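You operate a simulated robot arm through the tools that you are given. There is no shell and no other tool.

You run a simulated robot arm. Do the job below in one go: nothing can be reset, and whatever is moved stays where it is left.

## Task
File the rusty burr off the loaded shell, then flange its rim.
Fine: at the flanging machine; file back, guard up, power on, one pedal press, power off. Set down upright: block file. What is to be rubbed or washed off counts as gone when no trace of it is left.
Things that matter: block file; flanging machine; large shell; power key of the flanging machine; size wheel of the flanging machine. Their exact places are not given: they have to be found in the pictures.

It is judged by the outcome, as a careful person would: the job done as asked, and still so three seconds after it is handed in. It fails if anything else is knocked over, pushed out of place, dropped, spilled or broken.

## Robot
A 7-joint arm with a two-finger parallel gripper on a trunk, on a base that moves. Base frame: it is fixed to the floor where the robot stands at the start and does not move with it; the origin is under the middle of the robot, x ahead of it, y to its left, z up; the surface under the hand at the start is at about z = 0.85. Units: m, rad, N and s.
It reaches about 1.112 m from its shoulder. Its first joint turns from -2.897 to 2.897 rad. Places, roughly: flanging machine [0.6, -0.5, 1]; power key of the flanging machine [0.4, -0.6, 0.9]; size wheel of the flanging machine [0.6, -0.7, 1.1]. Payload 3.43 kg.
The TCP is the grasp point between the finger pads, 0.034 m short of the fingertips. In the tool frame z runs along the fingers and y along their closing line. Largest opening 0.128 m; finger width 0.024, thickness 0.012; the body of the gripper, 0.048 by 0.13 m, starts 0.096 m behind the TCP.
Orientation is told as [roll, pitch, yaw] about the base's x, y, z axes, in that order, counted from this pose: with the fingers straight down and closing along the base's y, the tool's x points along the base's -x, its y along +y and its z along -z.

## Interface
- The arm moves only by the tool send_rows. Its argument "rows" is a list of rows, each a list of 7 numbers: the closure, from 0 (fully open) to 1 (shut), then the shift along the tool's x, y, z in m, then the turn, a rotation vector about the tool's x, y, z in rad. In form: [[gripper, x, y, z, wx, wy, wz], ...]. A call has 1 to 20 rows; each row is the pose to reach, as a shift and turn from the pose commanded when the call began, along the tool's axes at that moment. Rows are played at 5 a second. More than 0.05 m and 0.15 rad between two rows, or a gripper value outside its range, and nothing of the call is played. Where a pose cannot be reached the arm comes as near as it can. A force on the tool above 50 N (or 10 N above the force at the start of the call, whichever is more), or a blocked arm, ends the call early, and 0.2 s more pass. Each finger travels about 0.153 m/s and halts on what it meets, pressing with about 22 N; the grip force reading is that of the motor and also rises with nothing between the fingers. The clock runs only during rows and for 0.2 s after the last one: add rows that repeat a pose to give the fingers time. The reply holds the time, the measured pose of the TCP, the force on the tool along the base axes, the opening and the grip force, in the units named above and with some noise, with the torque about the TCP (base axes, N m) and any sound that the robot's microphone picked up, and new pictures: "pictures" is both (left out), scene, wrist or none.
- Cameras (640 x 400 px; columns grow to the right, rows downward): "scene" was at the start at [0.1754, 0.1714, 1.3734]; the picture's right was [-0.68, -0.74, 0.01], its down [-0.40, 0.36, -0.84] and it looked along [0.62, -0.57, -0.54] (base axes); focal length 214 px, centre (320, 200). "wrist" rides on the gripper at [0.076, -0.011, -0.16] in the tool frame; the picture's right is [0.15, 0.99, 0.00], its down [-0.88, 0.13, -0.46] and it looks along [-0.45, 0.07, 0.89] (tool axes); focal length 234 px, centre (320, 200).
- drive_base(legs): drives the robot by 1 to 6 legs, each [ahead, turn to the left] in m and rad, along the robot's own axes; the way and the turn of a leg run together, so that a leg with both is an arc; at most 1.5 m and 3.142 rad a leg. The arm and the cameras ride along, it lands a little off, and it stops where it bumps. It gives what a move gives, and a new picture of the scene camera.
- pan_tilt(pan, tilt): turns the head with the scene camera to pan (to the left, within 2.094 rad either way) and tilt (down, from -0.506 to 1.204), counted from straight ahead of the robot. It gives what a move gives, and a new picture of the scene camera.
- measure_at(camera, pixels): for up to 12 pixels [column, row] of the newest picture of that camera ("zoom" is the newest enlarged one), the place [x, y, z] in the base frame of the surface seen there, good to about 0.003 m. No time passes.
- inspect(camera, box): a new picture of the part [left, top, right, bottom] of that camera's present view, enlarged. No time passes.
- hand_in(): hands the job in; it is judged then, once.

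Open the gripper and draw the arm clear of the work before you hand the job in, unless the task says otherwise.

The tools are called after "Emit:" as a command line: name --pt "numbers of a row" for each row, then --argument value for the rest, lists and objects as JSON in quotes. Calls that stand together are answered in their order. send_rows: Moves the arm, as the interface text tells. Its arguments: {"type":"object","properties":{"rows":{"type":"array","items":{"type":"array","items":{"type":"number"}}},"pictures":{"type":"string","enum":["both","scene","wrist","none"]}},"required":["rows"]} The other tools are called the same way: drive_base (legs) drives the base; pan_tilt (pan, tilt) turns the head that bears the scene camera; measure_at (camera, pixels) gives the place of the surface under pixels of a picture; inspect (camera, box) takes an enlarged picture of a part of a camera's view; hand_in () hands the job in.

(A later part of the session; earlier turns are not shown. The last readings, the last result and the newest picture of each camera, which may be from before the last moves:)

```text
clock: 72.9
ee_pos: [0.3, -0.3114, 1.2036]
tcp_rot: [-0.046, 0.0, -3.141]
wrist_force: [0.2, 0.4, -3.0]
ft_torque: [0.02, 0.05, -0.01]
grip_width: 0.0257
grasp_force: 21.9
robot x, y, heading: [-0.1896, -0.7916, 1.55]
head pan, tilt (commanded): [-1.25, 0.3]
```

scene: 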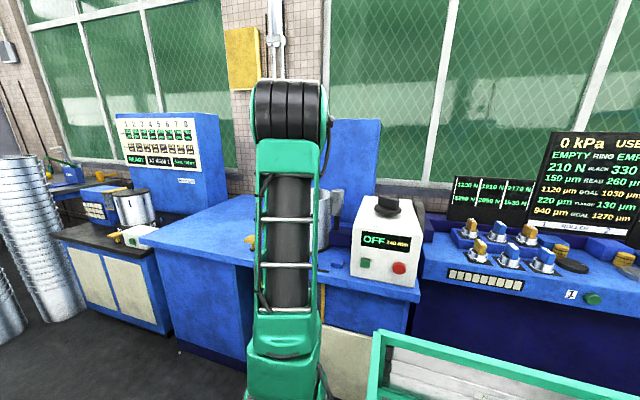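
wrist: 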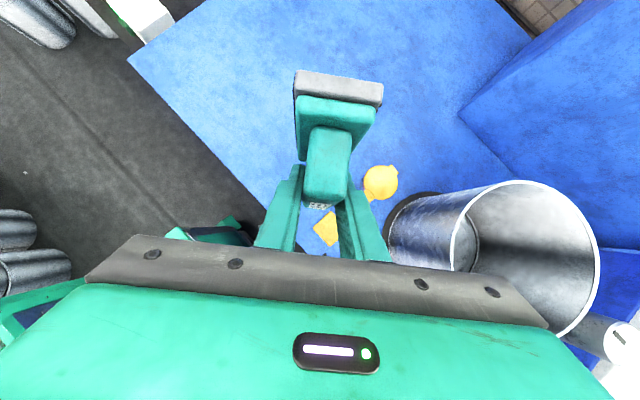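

The hand is properly placed with the elbow up and clear. I now pitch to the filing angle (+0.58) and go to about (0.36,-0.297,1.10).

Emit:
send_rows --pt "1 0.012 -0.003 0.02 -0.009 0.116 0" --pt "1 0.024 -0.006 0.04 -0.018 0.232 0" --pt "1 0.036 -0.009 0.06 -0.028 0.349 0" --pt "1 0.048 -0.012 0.08 -0.037 0.465 0" --pt "1 0.06 -0.014 0.1 -0.046 0.581 0" --pt "1 0.06 -0.014 0.1 -0.046 0.581 0" --pictures "both"

```text
clock: 74.3
ee_pos: [0.3604, -0.2919, 1.1104]
tcp_rot: [0.0, 0.581, 3.127]
wrist_force: [-5.1, 4.1, -1.7]
ft_torque: [-0.37, -0.24, -0.16]
grip_width: 0.0254
grasp_force: 22.0
out of reach, approached as far as the arm can: row 1, 2
robot x, y, heading: [-0.1907, -0.7909, 1.547]
head pan, tilt (commanded): [-1.25, 0.3]
```

scene: 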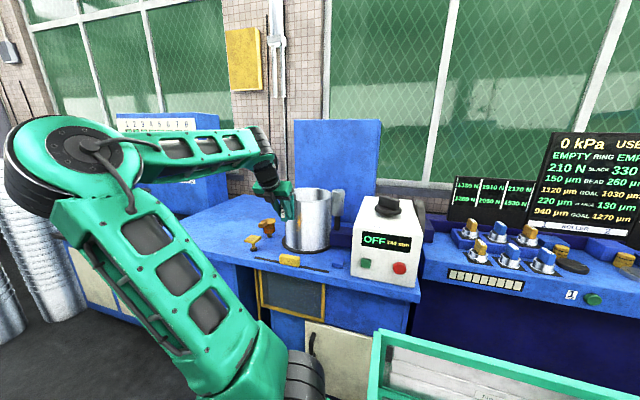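
wrist: 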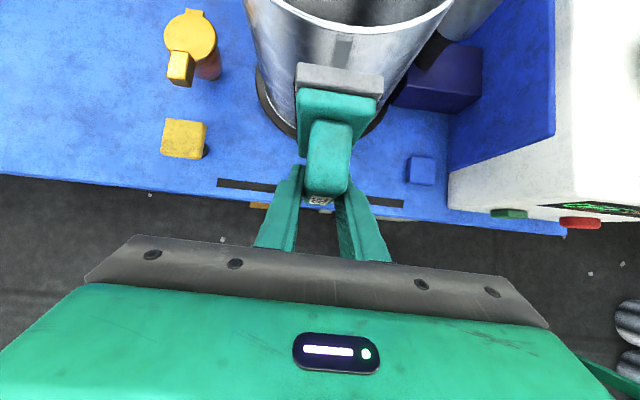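

The file's face now points at the seam (strip seen at (343,50), file at (337,90)). I zoom and measure the gap between the file face and the strip.

Emit:
inspect --camera "wrist" --box '[250, 0, 430, 120]'

Emit:
measure_at --camera "wrist" --pixels '[[338, 75], [305, 75], [375, 85], [343, 45], [325, 45], [360, 45], [343, 35], [335, 95]]'

Emit:
inspect --camera "scene" --box '[220, 140, 360, 280]'

```text
3.33 times, centred on (340, 60) of wrist
```

zoom: 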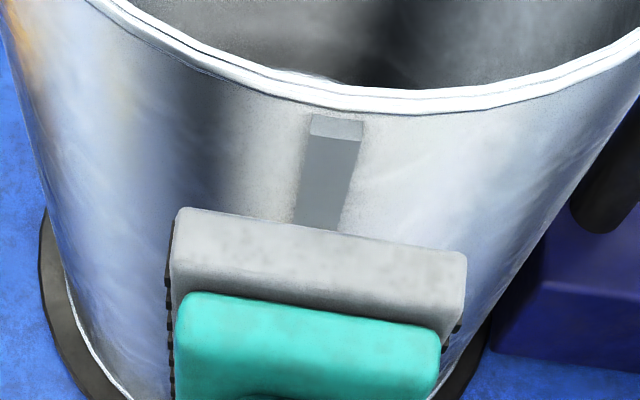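

```text
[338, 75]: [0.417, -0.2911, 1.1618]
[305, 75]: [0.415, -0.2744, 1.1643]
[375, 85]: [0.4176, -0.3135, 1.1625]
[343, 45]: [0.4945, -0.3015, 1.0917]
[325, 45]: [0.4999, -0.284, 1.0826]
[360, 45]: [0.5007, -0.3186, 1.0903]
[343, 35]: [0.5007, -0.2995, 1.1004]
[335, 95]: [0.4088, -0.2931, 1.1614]
```

```text
2.86 times, centred on (290, 210) of scene
```

zoom: 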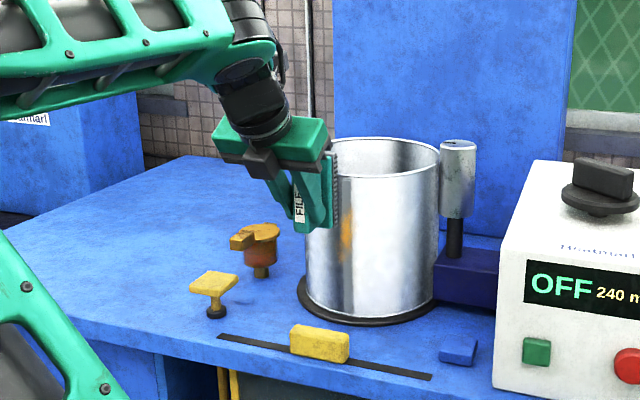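

The file spans z 1.06–1.16 and its face is at x≈0.417; the strip front is at x≈0.4945. I measure the rust's extent in this zoomed head view.

Emit:
measure_at --camera "zoom" --pixels '[[346, 205], [345, 215], [345, 240], [343, 260], [341, 270], [338, 240], [352, 240], [336, 200], [333, 175], [320, 345]]'

Emit:
inspect --camera "scene" --box '[280, 200, 330, 260]'

```text
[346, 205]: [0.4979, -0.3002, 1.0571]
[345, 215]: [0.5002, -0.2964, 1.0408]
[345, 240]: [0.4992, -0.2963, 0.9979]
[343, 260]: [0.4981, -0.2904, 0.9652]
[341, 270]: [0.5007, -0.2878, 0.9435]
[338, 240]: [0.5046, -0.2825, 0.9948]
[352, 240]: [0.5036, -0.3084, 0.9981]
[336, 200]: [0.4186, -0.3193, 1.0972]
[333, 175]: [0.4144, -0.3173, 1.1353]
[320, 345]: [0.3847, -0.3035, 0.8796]
```

```text
6.67 times, centred on (305, 230) of scene
```

zoom: 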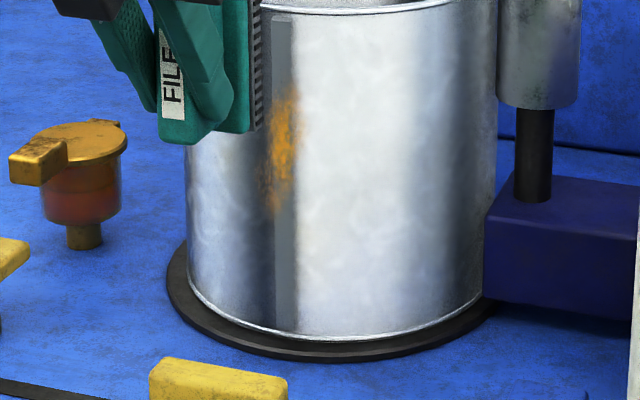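

Rust spans z≈0.955–1.05 at y≈-0.293. I lower the file to z≈1.0 with an 18 mm gap to the strip.

Emit:
send_rows --pt "1 -0.002 0.001 0.025 0 0 0" --pt "1 -0.004 0.001 0.05 0 0 0" --pt "1 -0.006 0.002 0.075 0 0 0" --pt "1 -0.008 0.002 0.1 0 0 0" --pt "1 -0.0106 0.003 0.1247 0 0 0" --pt "1 -0.0106 0.003 0.1247 0 0 0" --pictures "both"

```text
clock: 75.7
ee_pos: [0.4178, -0.2972, 0.9978]
tcp_rot: [-0.003, 0.577, 3.125]
wrist_force: [1.3, -0.4, -3.8]
ft_torque: [0.02, 0.11, -0.01]
grip_width: 0.026
grasp_force: 22.1
robot x, y, heading: [-0.1889, -0.7909, 1.551]
head pan, tilt (commanded): [-1.25, 0.3]
```

scene: 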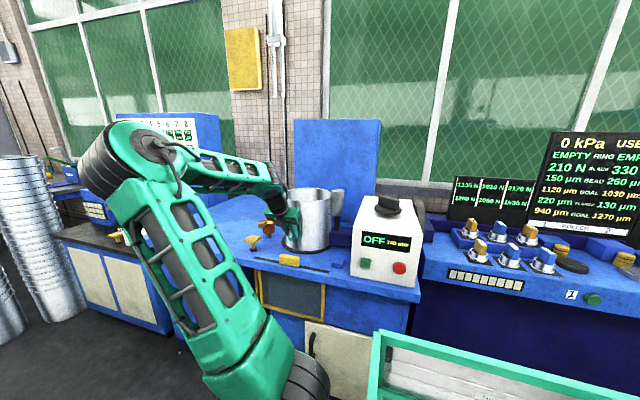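
wrist: 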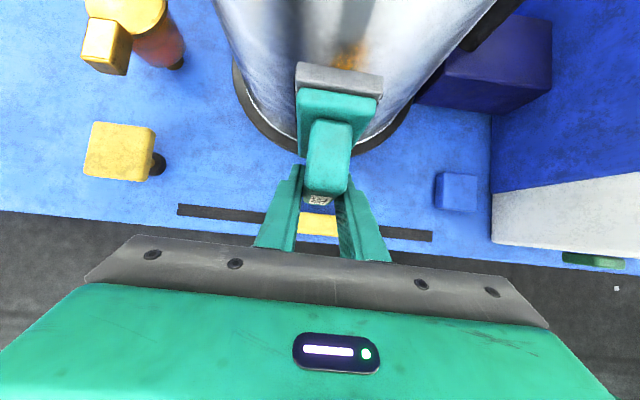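

The gap is about 18 mm. I approach the strip slowly along +x, 14 mm first in small steps.

Emit:
send_rows --pt "1 0.0033 0 0.0022 0 0 0" --pt "1 0.0067 0 0.0044 0 0 0" --pt "1 0.01 0 0.0066 0 0 0" --pt "1 0.0117 0 0.0077 0 0 0" --pt "1 0.0117 0 0.0077 0 0 0" --pictures "both"

```text
clock: 76.9
ee_pos: [0.4324, -0.2967, 0.998]
tcp_rot: [-0.003, 0.576, 3.126]
wrist_force: [0.0, 1.1, -3.1]
ft_torque: [-0.01, 0.08, 0.0]
grip_width: 0.0256
grasp_force: 21.8
robot x, y, heading: [-0.1902, -0.7897, 1.55]
head pan, tilt (commanded): [-1.25, 0.3]
```

scene: 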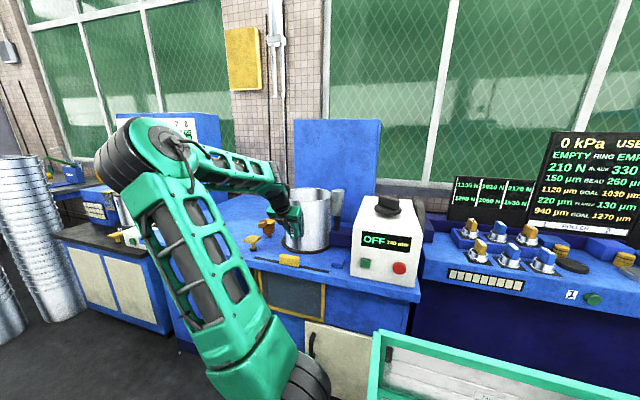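
wrist: 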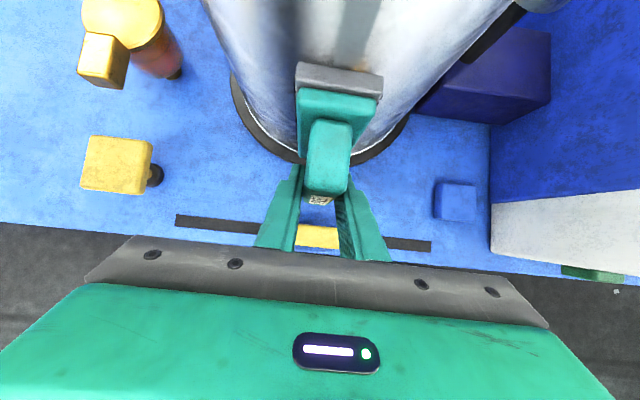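

No contact yet (force unchanged). I advance another 6 mm in 1.5 mm steps and check the force.

Emit:
send_rows --pt "1 0.00126 0 0.00082 0 0 0" --pt "1 0.0025 0 0.0016 0 0 0" --pt "1 0.0038 0 0.0025 0 0 0" --pt "1 0.005 0 0.0033 0 0 0" --pt "1 0.005 0 0.0033 0 0 0" --pictures "wrist"

```text
clock: 78.1
ee_pos: [0.4389, -0.2967, 0.9975]
tcp_rot: [-0.003, 0.579, 3.126]
wrist_force: [-0.5, 0.7, -2.4]
ft_torque: [-0.01, 0.15, -0.02]
grip_width: 0.0257
grasp_force: 22.3
robot x, y, heading: [-0.1862, -0.7926, 1.549]
head pan, tilt (commanded): [-1.25, 0.3]
```

wrist: 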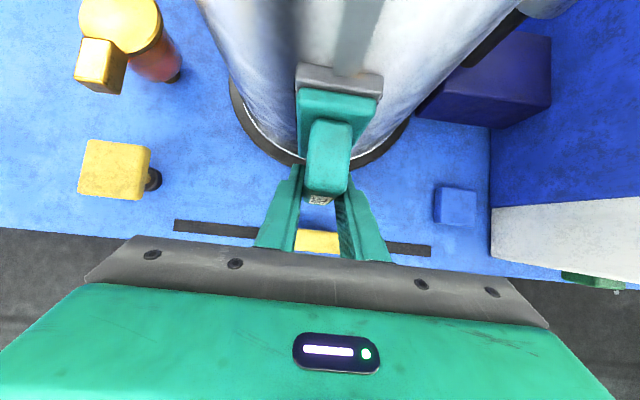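

Contact is just about to happen at TCP x 0.439. I advance 3 mm more.

Emit:
send_rows --pt "1 0.00084 0 0.00055 0 0 0" --pt "1 0.00167 0 0.0011 0 0 0" --pt "1 0.0025 0 0.00165 0 0 0" --pt "1 0.0025 0 0.00165 0 0 0" --pictures "none"

```text
clock: 79.1
ee_pos: [0.4407, -0.2959, 0.9975]
tcp_rot: [-0.003, 0.579, 3.126]
wrist_force: [-5.6, 1.4, -1.2]
ft_torque: [-0.05, -0.32, 0.27]
grip_width: 0.026
grasp_force: 21.7
robot x, y, heading: [-0.1883, -0.7922, 1.548]
head pan, tilt (commanded): [-1.25, 0.3]
```

Contact is made with about 5.6 N. I rub up and down ±20 mm along the seam with light pressure.

Emit:
send_rows --pt "1 0.0055 0 -0.0084 0 0 0" --pt "1 0.0109 0 -0.0167 0 0 0" --pt "1 0.0055 0 -0.0084 0 0 0" --pt "1 0 0 0 0 0 0" --pt "1 -0.0055 0 0.0084 0 0 0" --pt "1 -0.0109 0 0.0167 0 0 0" --pt "1 -0.0055 0 0.0084 0 0 0" --pt "1 0 0 0 0 0 0" --pt "1 0.0055 0 -0.0084 0 0 0" --pt "1 0.0109 0 -0.0167 0 0 0" --pt "1 0.0055 0 -0.0084 0 0 0" --pt "1 0 0 0 0 0 0" --pt "1 -0.0055 0 0.0084 0 0 0" --pt "1 -0.0109 0 0.0167 0 0 0" --pt "1 -0.0055 0 0.0084 0 0 0" --pt "1 0 0 0 0 0 0" --pictures "both"

```text
clock: 82.5
ee_pos: [0.4411, -0.2979, 0.9974]
tcp_rot: [-0.004, 0.578, 3.125]
wrist_force: [-0.4, -0.5, -3.9]
ft_torque: [0.0, 0.11, -0.02]
grip_width: 0.0259
grasp_force: 22.2
robot x, y, heading: [-0.194, -0.7929, 1.55]
head pan, tilt (commanded): [-1.25, 0.3]
```

scene: 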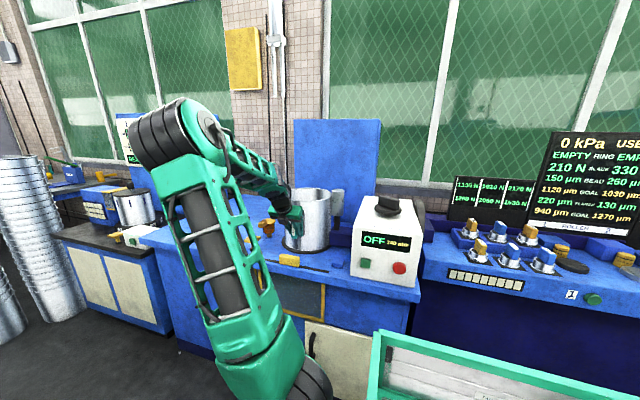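
wrist: 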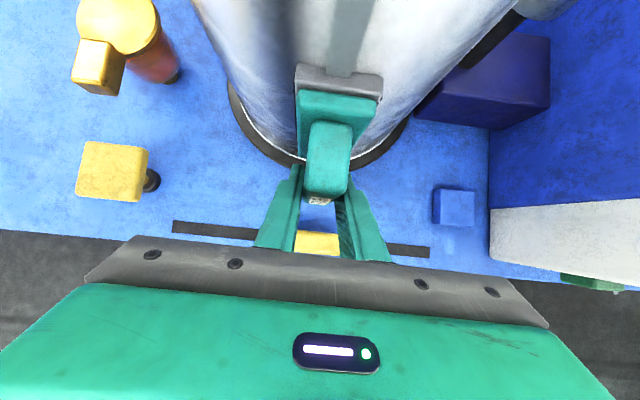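

The contact force dropped to ~0, so the file may have settled in the grip or the burr got lower. I zoom in to check the rust and the file.

Emit:
inspect --camera "scene" --box '[255, 175, 345, 265]'

Emit:
inspect --camera "wrist" --box '[260, 0, 420, 100]'

```text
4.44 times, centred on (300, 220) of scene
```

zoom: 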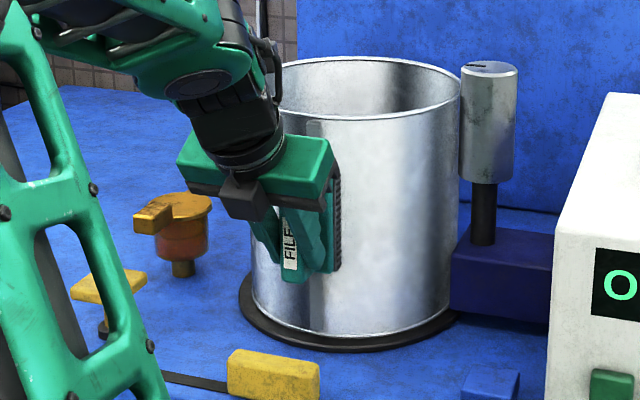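

```text
4.00 times, centred on (340, 50) of wrist
```

zoom: 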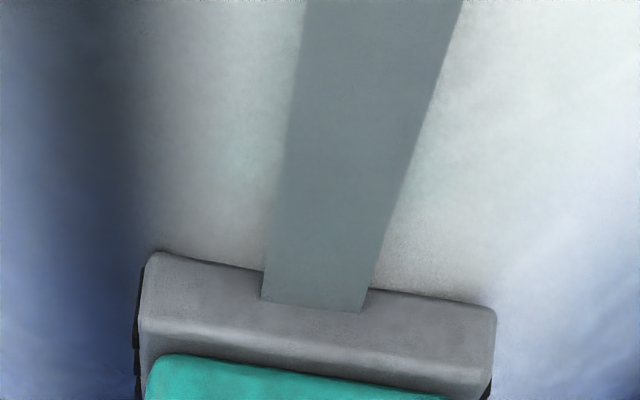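

The file hides the spot. I back off 40 mm to look at what remains of the rust.

Emit:
send_rows --pt "1 -0.0112 0 -0.0073 0 0 0" --pt "1 -0.0223 0 -0.0146 0 0 0" --pt "1 -0.0335 0 -0.0219 0 0 0" --pt "1 -0.0335 0 -0.0219 0 0 0" --pictures "both"

Emit:
inspect --camera "scene" --box '[270, 185, 335, 255]'

Emit:
inspect --camera "wrist" --box '[260, 0, 420, 100]'

```text
clock: 83.5
ee_pos: [0.3998, -0.2993, 0.9966]
tcp_rot: [-0.004, 0.577, 3.126]
wrist_force: [0.5, 1.5, -3.5]
ft_torque: [0.01, 0.13, 0.01]
grip_width: 0.0256
grasp_force: 21.9
robot x, y, heading: [-0.1894, -0.7917, 1.551]
head pan, tilt (commanded): [-1.25, 0.3]
```

scene: 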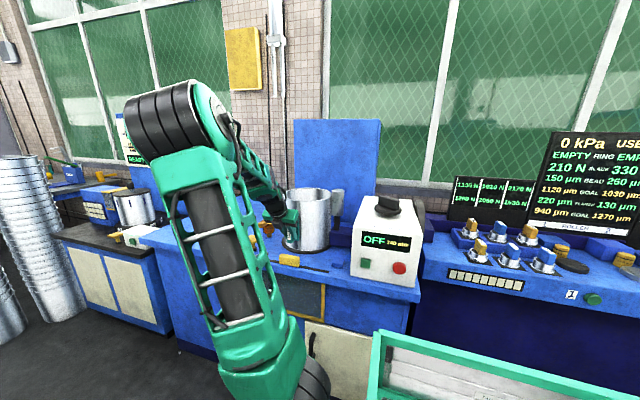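
wrist: 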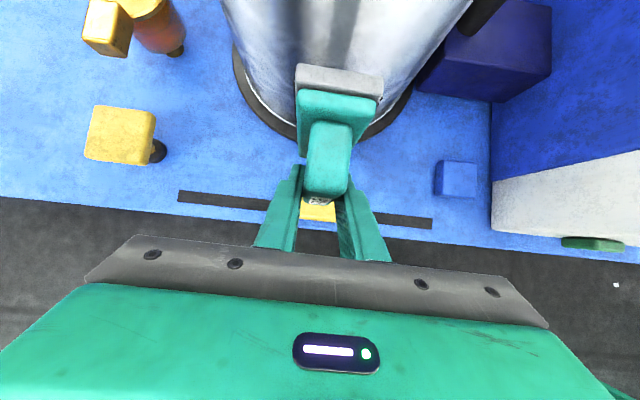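

```text
5.71 times, centred on (302, 220) of scene
```

zoom: 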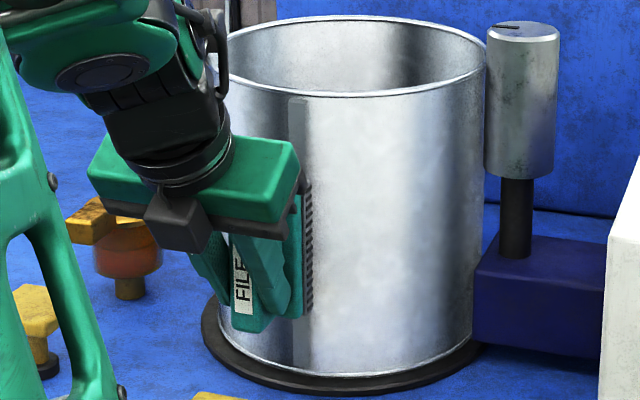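

```text
4.00 times, centred on (340, 50) of wrist
```

zoom: 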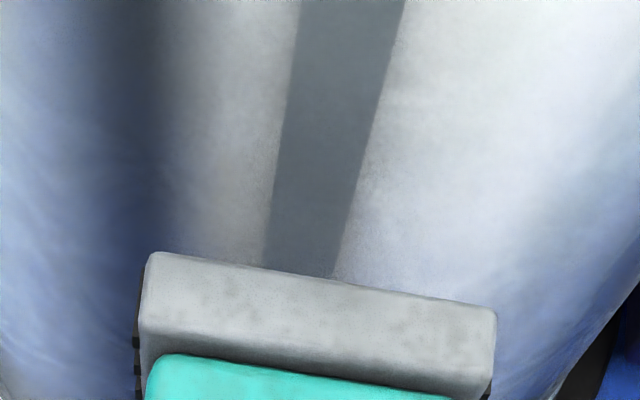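

The visible part of the seam is clean. I raise and withdraw the file to see the whole seam, including the lower part.

Emit:
send_rows --pt "1 -0.008 0 -0.038 0 0 0" --pt "1 -0.01 0 -0.075 0 0 0" --pt "1 -0.012 0 -0.112 0 0 0" --pt "1 -0.014 0 -0.15 0 0 0" --pt "1 -0.014 0 -0.15 0 0 0" --pictures "both"

Emit:
inspect --camera "scene" --box '[270, 185, 335, 255]'

Emit:
inspect --camera "wrist" --box '[220, 0, 460, 150]'

```text
clock: 84.7
ee_pos: [0.3067, -0.3003, 1.1149]
tcp_rot: [-0.004, 0.579, 3.127]
wrist_force: [-0.1, -0.3, -2.2]
ft_torque: [0.0, 0.08, -0.01]
grip_width: 0.0256
grasp_force: 21.8
robot x, y, heading: [-0.1896, -0.7915, 1.547]
head pan, tilt (commanded): [-1.25, 0.3]
```

scene: 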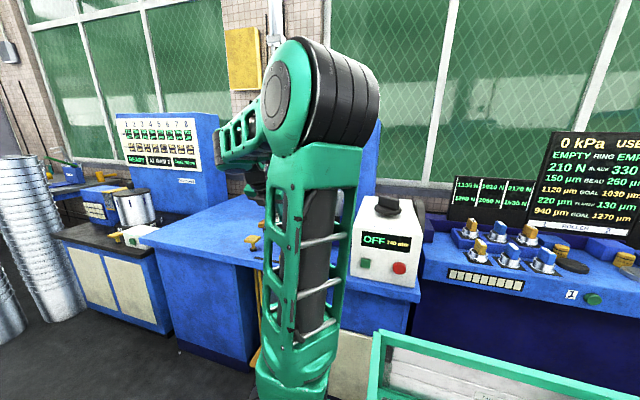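
wrist: 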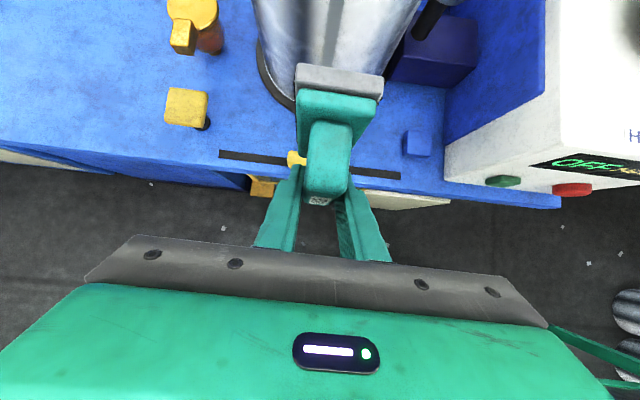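

```text
5.71 times, centred on (302, 220) of scene
```

zoom: 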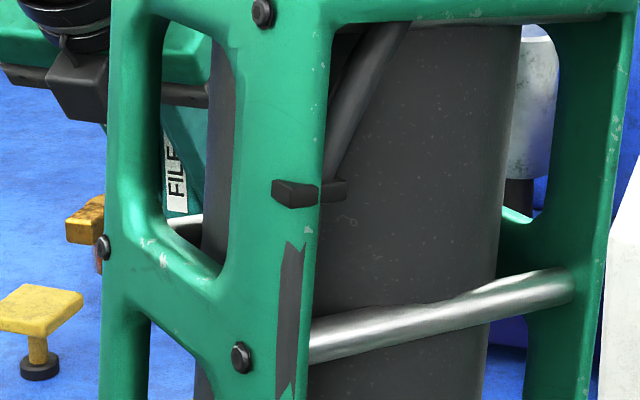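

```text
2.67 times, centred on (340, 75) of wrist
```

zoom: 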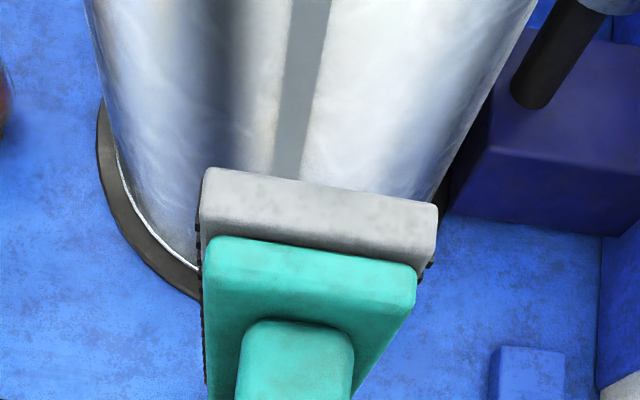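

The seam visible above the file looks clean. I measure which heights of the seam I can see.

Emit:
measure_at --camera "wrist" --pixels '[[328, 62], [331, 45], [334, 25], [337, 8]]'

```text
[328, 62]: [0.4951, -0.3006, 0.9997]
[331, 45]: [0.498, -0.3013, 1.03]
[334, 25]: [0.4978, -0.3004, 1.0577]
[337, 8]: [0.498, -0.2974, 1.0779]
```

Clean for z≥1.0; the lower part (0.95–1.0) is still hidden by the file. I raise the hand 80 mm and shift it left for a look.

Emit:
send_rows --pt "1 0.015 -0.02 -0.022 0 0 0" --pt "1 0.03 -0.04 -0.044 0 0 0" --pt "1 0.044 -0.06 -0.067 0 0 0" --pt "1 0.044 -0.08 -0.067 0 0 0" --pt "1 0.044 -0.08 -0.067 0 0 0" --pictures "both"

Emit:
inspect --camera "wrist" --box '[280, 0, 480, 125]'

```text
clock: 85.9
ee_pos: [0.3088, -0.2152, 1.1965]
tcp_rot: [-0.002, 0.578, 3.129]
wrist_force: [-0.5, 0.4, -3.0]
ft_torque: [0.0, 0.07, 0.01]
grip_width: 0.0259
grasp_force: 22.0
robot x, y, heading: [-0.1874, -0.7943, 1.55]
head pan, tilt (commanded): [-1.25, 0.3]
```

scene: 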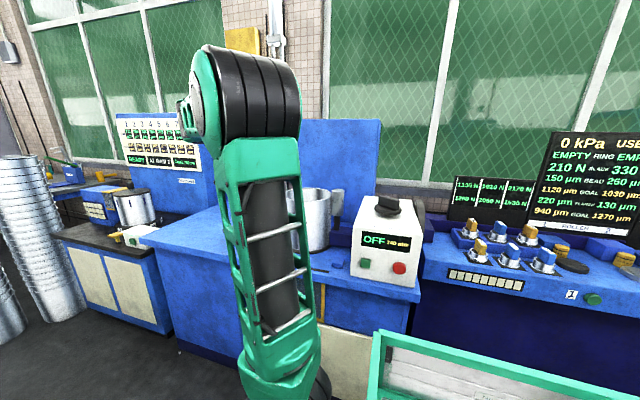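
wrist: 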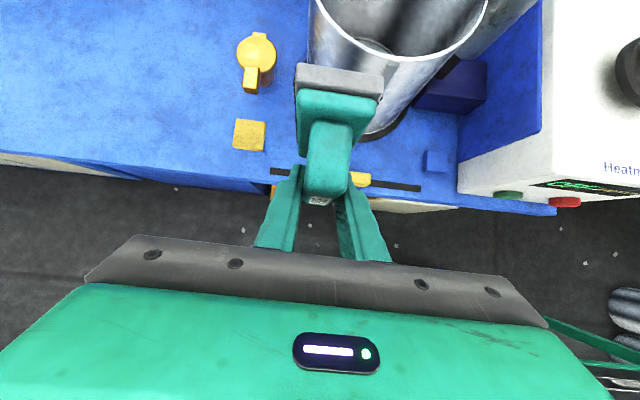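

```text
3.20 times, centred on (380, 62) of wrist
```

zoom: 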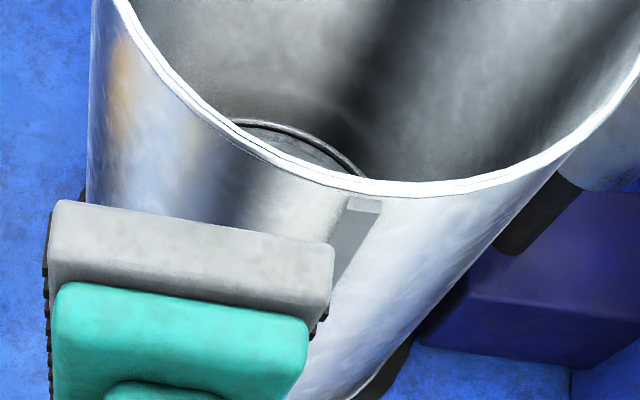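

Still hidden. I move the hand further left to (0.31,0.0,1.20) so the seam is free for the head camera.

Emit:
send_rows --pt "1 0 -0.043 0 0 0 0" --pt "1 0 -0.086 0 0 0 0" --pt "1 0 -0.13 0 0 0 0" --pt "1 0 -0.173 0 0 0 0" --pt "1 0 -0.215 0 0 0 0" --pt "1 0 -0.215 0 0 0 0" --pictures "both"

```text
clock: 87.3
ee_pos: [0.3122, -0.0016, 1.1963]
tcp_rot: [-0.004, 0.577, 3.127]
wrist_force: [-0.2, 1.1, -3.2]
ft_torque: [0.01, 0.08, 0.05]
grip_width: 0.026
grasp_force: 22.2
robot x, y, heading: [-0.1864, -0.7901, 1.548]
head pan, tilt (commanded): [-1.25, 0.3]
```

scene: 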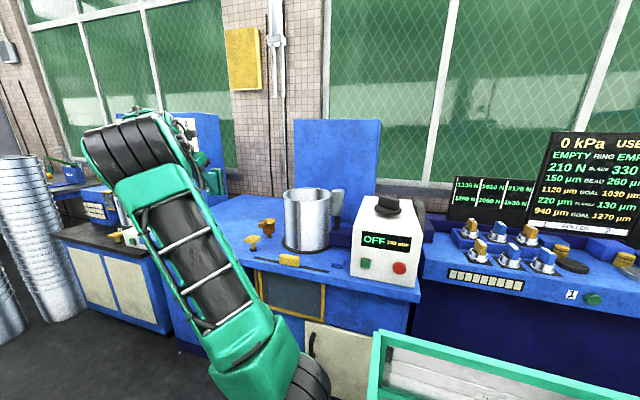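
wrist: 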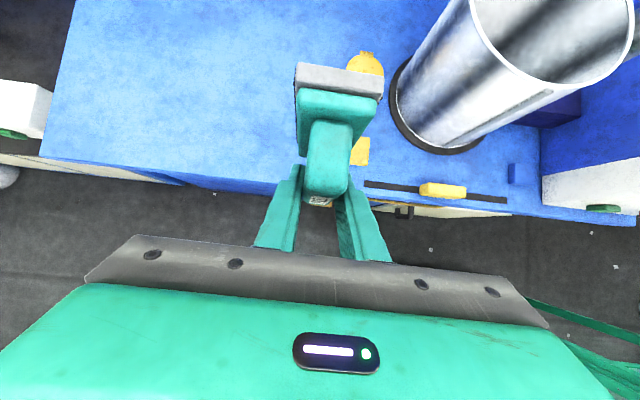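

Both cameras now see the shell freely. I zoom on the seam from each.

Emit:
inspect --camera "scene" --box '[270, 180, 345, 260]'

Emit:
inspect --camera "wrist" --box '[380, 20, 620, 170]'

```text
5.00 times, centred on (308, 220) of scene
```

zoom: 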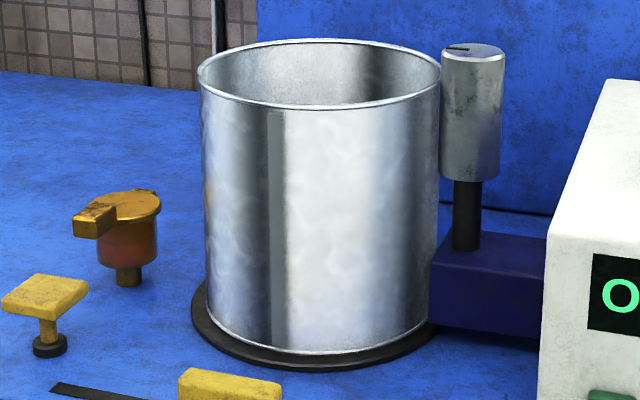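

```text
2.67 times, centred on (500, 95) of wrist
```

zoom: 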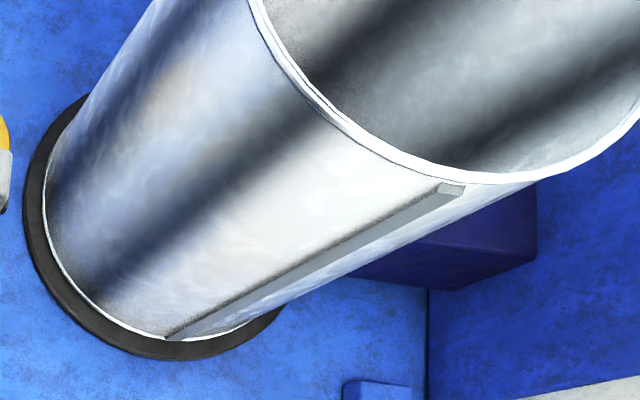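

The seam shows no rust. I zoom tighter for any remaining trace.

Emit:
inspect --camera "scene" --box '[292, 195, 322, 255]'

Emit:
inspect --camera "wrist" --box '[440, 80, 560, 155]'

```text
6.67 times, centred on (307, 225) of scene
```

zoom: 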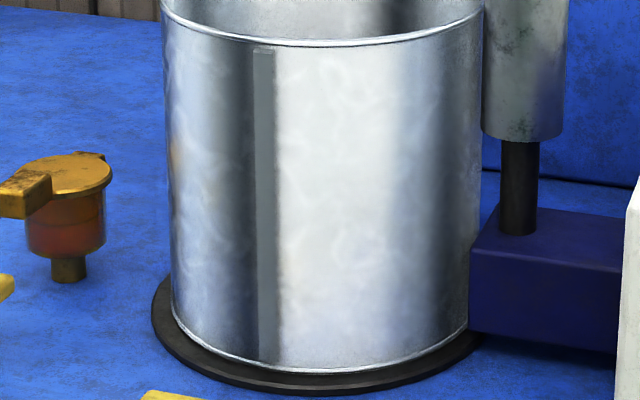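

```text
5.33 times, centred on (500, 118) of wrist
```

zoom: 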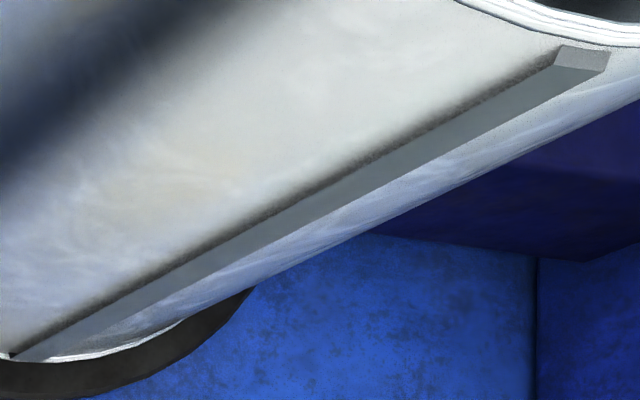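

The burr is gone without trace. Now the file goes back; first I check how it sits in the grip by measuring its end face in the wrist view.

Emit:
inspect --camera "wrist" --box '[270, 40, 410, 220]'

Emit:
measure_at --camera "wrist" --pixels '[[300, 66], [380, 78], [300, 85], [378, 96], [340, 72], [340, 88], [335, 105], [340, 118], [312, 125], [345, 180], [330, 150]]'

```text
2.22 times, centred on (340, 130) of wrist
```

zoom: 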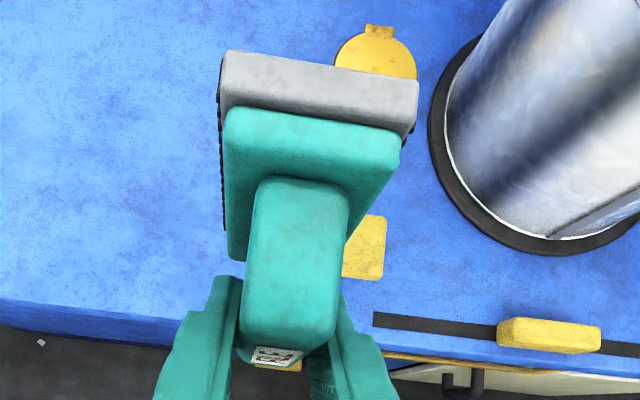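

```text
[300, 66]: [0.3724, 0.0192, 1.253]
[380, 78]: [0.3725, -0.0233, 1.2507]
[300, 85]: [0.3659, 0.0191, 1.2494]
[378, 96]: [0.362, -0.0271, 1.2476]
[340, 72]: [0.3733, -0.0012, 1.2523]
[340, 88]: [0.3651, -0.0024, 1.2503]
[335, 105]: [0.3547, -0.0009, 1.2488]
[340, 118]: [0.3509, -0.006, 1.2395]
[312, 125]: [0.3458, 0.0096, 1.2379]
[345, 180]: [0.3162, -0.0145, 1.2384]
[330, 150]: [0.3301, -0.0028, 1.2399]
```

The file still sits square in the grip (end faces level within a few hundredths of a radian). I bring the hand back to y≈-0.2 before driving forward along the bench.

Emit:
send_rows --pt "1 -0.005 0.04 -0.008 0 0 0" --pt "1 -0.01 0.08 -0.016 0 0 0" --pt "1 -0.015 0.12 -0.024 0 0 0" --pt "1 -0.015 0.16 -0.024 0 0 0" --pt "1 -0.015 0.2 -0.024 0 0 0" --pt "1 -0.015 0.2 -0.024 0 0 0" --pictures "none"

Emit:
drive_base --legs '[[0.47, 0]]'

```text
clock: 88.7
ee_pos: [0.2848, -0.1983, 1.2041]
tcp_rot: [0.0, 0.574, 3.127]
wrist_force: [-0.1, 0.8, -2.9]
ft_torque: [0.0, 0.08, 0.0]
grip_width: 0.0257
grasp_force: 21.9
robot x, y, heading: [-0.1892, -0.7935, 1.553]
head pan, tilt (commanded): [-1.25, 0.3]
```

```text
clock: 91.5
ee_pos: [0.2907, 0.2483, 1.2033]
tcp_rot: [0.0, 0.575, 3.134]
wrist_force: [-0.7, 0.4, -3.1]
ft_torque: [-0.01, 0.12, -0.01]
grip_width: 0.0257
grasp_force: 22.2
robot x, y, heading: [-0.1791, -0.3464, 1.553]
head pan, tilt (commanded): [-1.25, 0.3]
```

scene: 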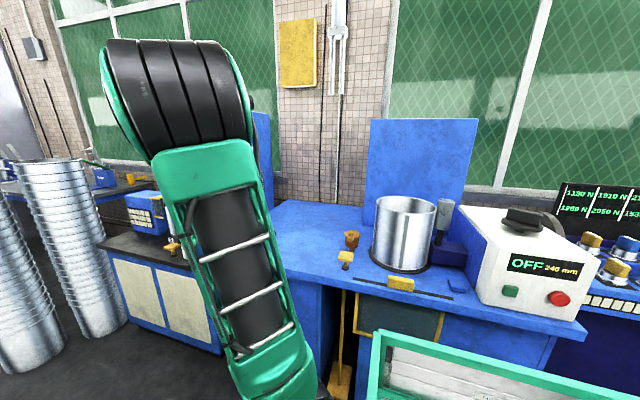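

The robot is at (-0.179,-0.346), shoulder near (-0.105,-0.147). I bring the file to (0.45,0.125,1.20) while returning the hand to straight down.

Emit:
send_rows --pt "1 0.0223 0.0205 0.0145 0 -0.096 0" --pt "1 0.0447 0.041 0.029 0 -0.192 0" --pt "1 0.067 0.0615 0.0435 0 -0.288 0" --pt "1 0.0893 0.082 0.058 0 -0.383 0" --pt "1 0.1117 0.1025 0.0725 0 -0.479 0" --pt "1 0.134 0.123 0.087 0 -0.575 0" --pt "1 0.134 0.123 0.087 0 -0.575 0" --pictures "scene"

```text
clock: 93.2
ee_pos: [0.3108, 0.3076, 1.2181]
tcp_rot: [-0.024, 0.009, -2.733]
wrist_force: [-0.7, 4.2, -4.0]
ft_torque: [-0.36, -0.03, 0.05]
grip_width: 0.0258
grasp_force: 21.9
robot x, y, heading: [-0.1801, -0.3479, 1.557]
head pan, tilt (commanded): [-1.25, 0.3]
stopped in row 7: the arm was blocked; the commanded pose is now the measured one
```

scene: 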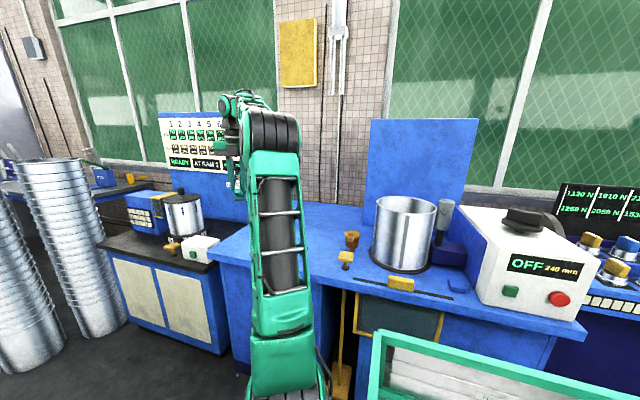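

The arm was blocked midway again, with a small side force. I look closely at what the hand is near.

Emit:
send_rows --pt "1 0 0 0 0 0 0" --pictures "both"

Emit:
inspect --camera "scene" --box '[180, 70, 360, 250]'

```text
clock: 93.7
ee_pos: [0.3142, 0.3031, 1.2171]
tcp_rot: [-0.023, 0.007, -2.738]
wrist_force: [0.3, -0.4, -3.2]
ft_torque: [-0.02, 0.08, 0.02]
grip_width: 0.0259
grasp_force: 21.8
robot x, y, heading: [-0.1807, -0.349, 1.556]
head pan, tilt (commanded): [-1.25, 0.3]
```

scene: 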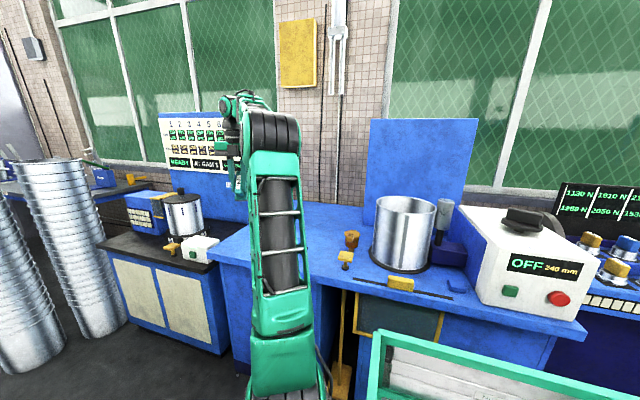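
wrist: 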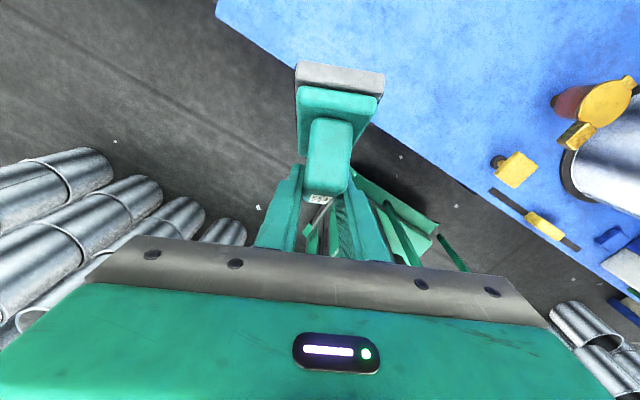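

```text
2.22 times, centred on (270, 160) of scene
```

zoom: 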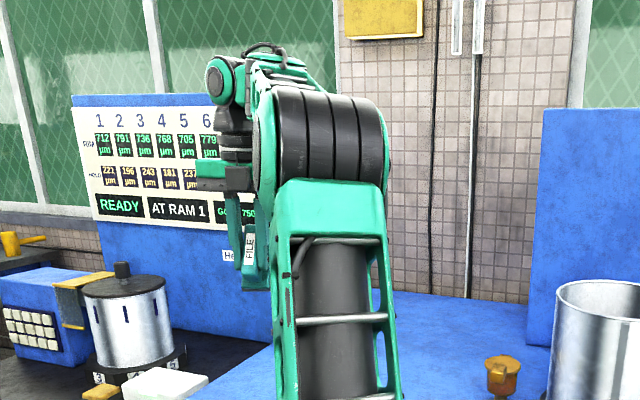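

The hand hangs straight but twisted (yaw -2.74), close to its own folded elbow. I extend outward first without turning, to (0.45,0.25,1.20).

Emit:
send_rows --pt "1 0.021 0.0204 0.003 0 0 0" --pt "1 0.0416 0.0408 0.006 0 0 0" --pt "1 0.0624 0.0612 0.009 0 0 0" --pt "1 0.0832 0.0816 0.013 0 0 0" --pt "1 0.104 0.102 0.017 0 0 0" --pt "1 0.104 0.102 0.017 0 0 0" --pictures "scene"

```text
clock: 95.0
ee_pos: [0.4521, 0.2514, 1.1962]
tcp_rot: [-0.022, 0.005, -2.738]
wrist_force: [-0.1, 0.5, -2.5]
ft_torque: [-0.03, 0.12, 0.01]
grip_width: 0.0255
grasp_force: 21.9
robot x, y, heading: [-0.1821, -0.3468, 1.556]
head pan, tilt (commanded): [-1.25, 0.3]
```

scene: 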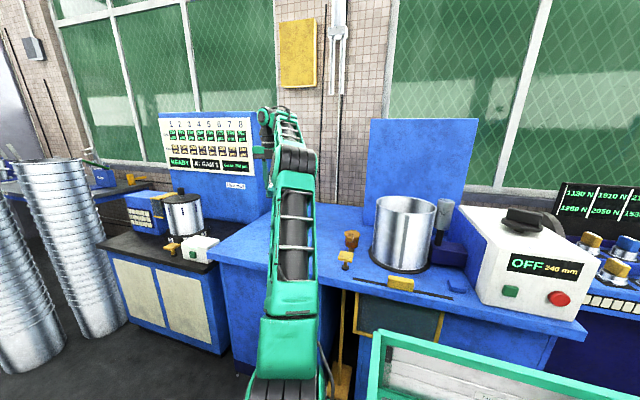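

That tracked well. I now turn the yaw back (+0.404 about the tool axis) while moving to (0.47,0.125,1.20).

Emit:
send_rows --pt "1 -0.0078 0.031 0 0 0 0.101" --pt "1 -0.0155 0.0619 0 0 0 0.202" --pt "1 -0.0233 0.0929 0 0 0 0.303" --pt "1 -0.031 0.1238 0 0 0 0.404" --pt "1 -0.031 0.1238 0 0 0 0.404" --pictures "scene"

```text
clock: 96.2
ee_pos: [0.4708, 0.127, 1.1952]
tcp_rot: [-0.025, -0.004, 3.139]
wrist_force: [-0.3, 0.4, -2.5]
ft_torque: [-0.01, 0.09, -0.01]
grip_width: 0.0259
grasp_force: 22.3
robot x, y, heading: [-0.183, -0.3489, 1.553]
head pan, tilt (commanded): [-1.25, 0.3]
```

scene: 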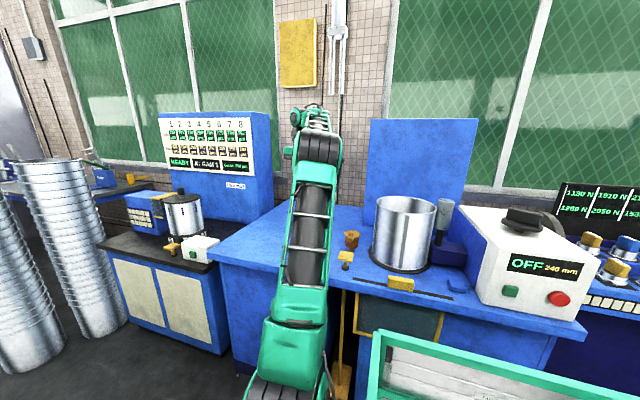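

Arm is nicely in line. I lean the hand back to the placing angle (−0.99) while moving to about (0.52,0.125,1.08).

Emit:
send_rows --pt "1 0.006 0 0.014 -0.003 -0.124 0" --pt "1 0.0125 0 0.029 -0.006 -0.248 0" --pt "1 0.019 0.001 0.043 -0.009 -0.371 0" --pt "1 0.025 0.001 0.058 -0.012 -0.495 0" --pt "1 0.031 0.001 0.072 -0.016 -0.619 0" --pt "1 0.0375 0.002 0.087 -0.019 -0.743 0" --pt "1 0.044 0.002 0.101 -0.022 -0.866 0" --pt "1 0.05 0.002 0.115 -0.025 -0.986 0" --pt "1 0.05 0.002 0.115 -0.025 -0.986 0" --pictures "both"

```text
clock: 98.2
ee_pos: [0.3889, 0.1837, 1.1213]
tcp_rot: [-0.196, -0.861, 3.083]
wrist_force: [-2.6, -0.7, 0.5]
ft_torque: [0.0, -0.33, -0.14]
grip_width: 0.0256
grasp_force: 21.8
out of reach, approached as far as the arm can: row 3, 4, 5, 6, 7, 8, 9
robot x, y, heading: [-0.1776, -0.3441, 1.559]
head pan, tilt (commanded): [-1.25, 0.3]
```

scene: 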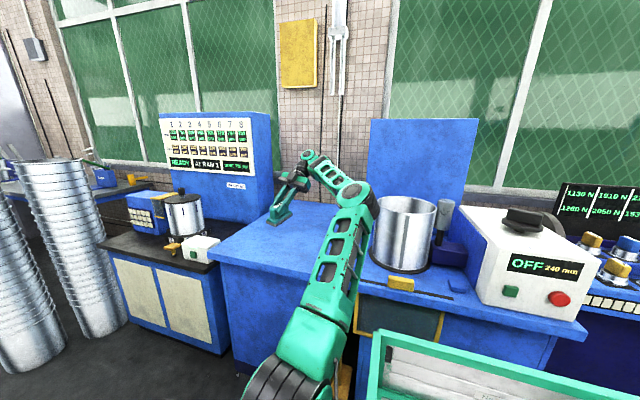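
wrist: 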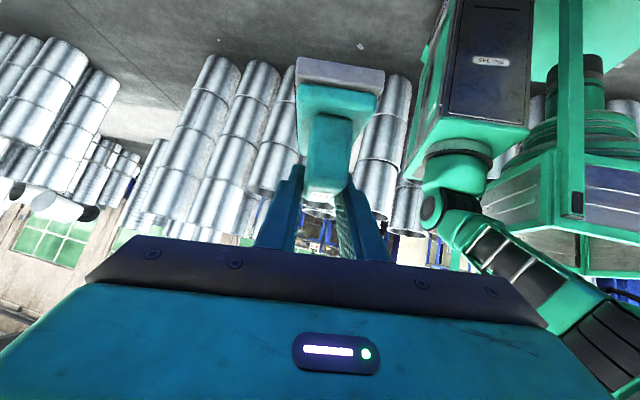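

From this base the straight-back lean is over-folded. It is easier to set the file down first on the free left part of the bench with the hand leaning in a diagonal direction, and then regrip it from above. I turn toward yaw 2.43 and move to (0.45,0.30,1.10).

Emit:
send_rows --pt "1 0.0102 -0.0245 -0.0007 0.066 -0.017 0.08" --pt "1 0.0205 -0.049 -0.0014 0.132 -0.034 0.16" --pt "1 0.0307 -0.0734 -0.0022 0.197 -0.051 0.24" --pt "1 0.041 -0.0979 -0.0029 0.263 -0.068 0.32" --pt "1 0.0512 -0.1224 -0.0036 0.329 -0.085 0.4" --pt "1 0.0512 -0.1224 -0.0036 0.329 -0.085 0.4" --pictures "both"

```text
clock: 99.7
ee_pos: [0.4486, 0.301, 1.1037]
tcp_rot: [0.0, -0.991, 2.426]
wrist_force: [-1.0, -0.5, -2.7]
ft_torque: [-0.03, -0.02, -0.02]
grip_width: 0.0259
grasp_force: 22.0
robot x, y, heading: [-0.1814, -0.3491, 1.556]
head pan, tilt (commanded): [-1.25, 0.3]
```

scene: 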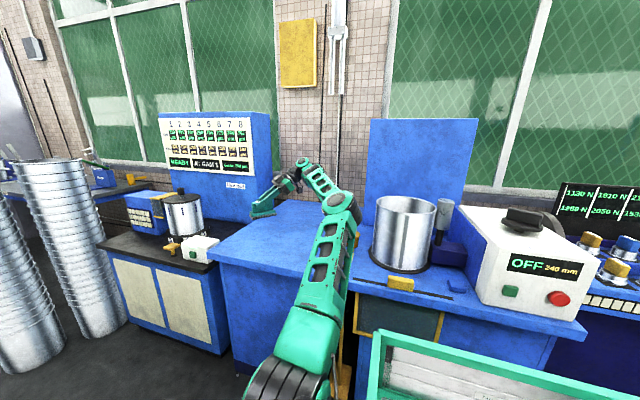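
wrist: 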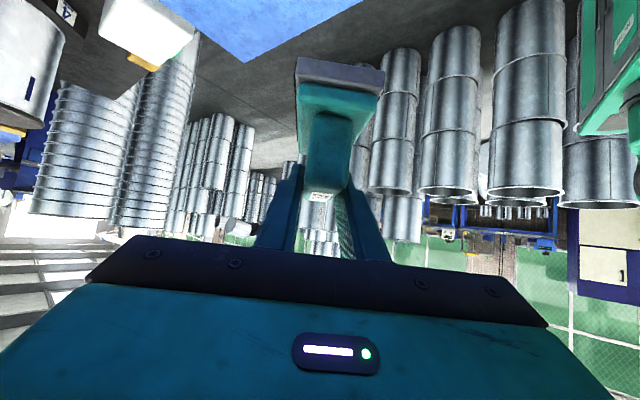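

The diagonal lean tracks perfectly. I check where elbow and forearm are relative to the shell and cup before lowering.

Emit:
measure_at --camera "scene" --pixels '[[350, 205], [340, 215], [330, 195], [318, 180], [305, 170], [335, 240], [345, 225]]'

Emit:
inspect --camera "scene" --box '[220, 130, 460, 300]'

```text
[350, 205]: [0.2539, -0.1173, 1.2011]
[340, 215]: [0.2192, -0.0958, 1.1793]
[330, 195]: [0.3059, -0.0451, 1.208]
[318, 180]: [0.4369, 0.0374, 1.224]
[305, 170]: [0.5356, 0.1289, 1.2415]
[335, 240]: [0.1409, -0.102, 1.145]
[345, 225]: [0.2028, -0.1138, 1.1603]
```

```text
2.35 times, centred on (340, 215) of scene
```

zoom: 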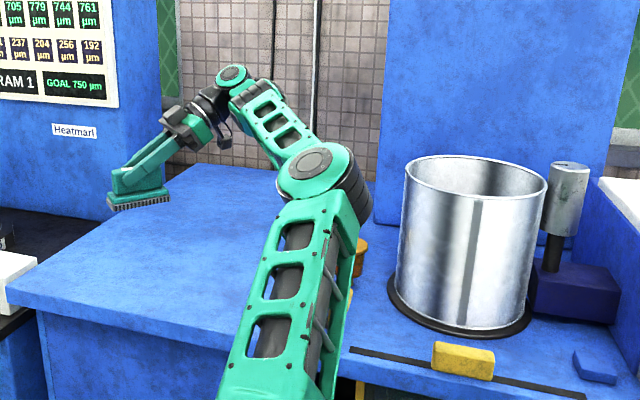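

Elbow and forearm are far from the shell and cup, and the file hangs level above the bench. I lower it 0.175 m toward the bench.

Emit:
send_rows --pt "1 0.0244 0 0.016 0 0 0" --pt "1 0.0488 0 0.032 0 0 0" --pt "1 0.0732 0 0.048 0 0 0" --pt "1 0.0976 0 0.0639 0 0 0" --pt "1 0.122 0 0.0799 0 0 0" --pt "1 0.1464 0 0.0959 0 0 0" --pt "1 0.1464 0 0.0959 0 0 0" --pictures "both"

Emit:
inspect --camera "scene" --box '[220, 150, 400, 290]'

```text
clock: 101.2
ee_pos: [0.4463, 0.301, 0.9263]
tcp_rot: [-0.002, -0.992, 2.429]
wrist_force: [-0.3, 0.2, -3.9]
ft_torque: [0.01, -0.03, 0.03]
grip_width: 0.0258
grasp_force: 22.1
robot x, y, heading: [-0.1794, -0.3467, 1.558]
head pan, tilt (commanded): [-1.25, 0.3]
```

scene: 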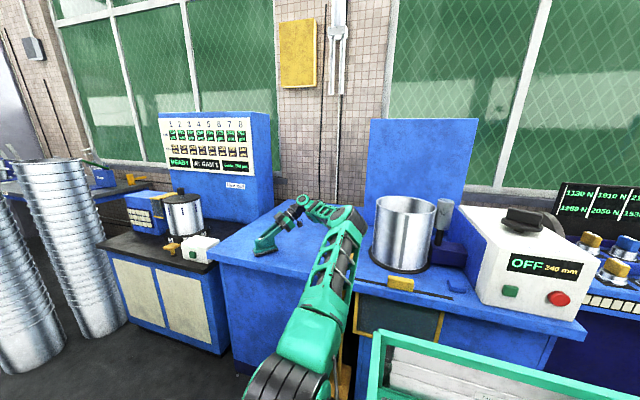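
wrist: 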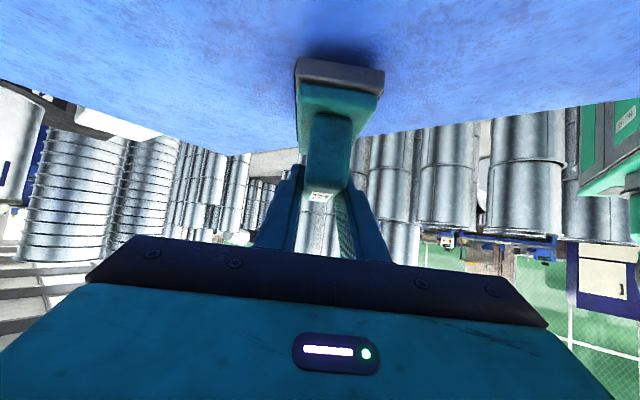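

```text
2.86 times, centred on (310, 220) of scene
```

zoom: 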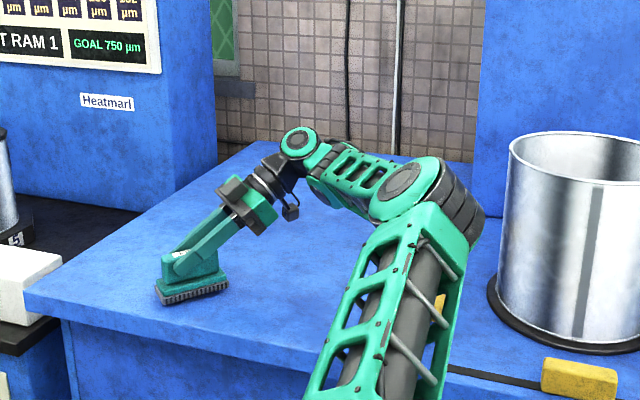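

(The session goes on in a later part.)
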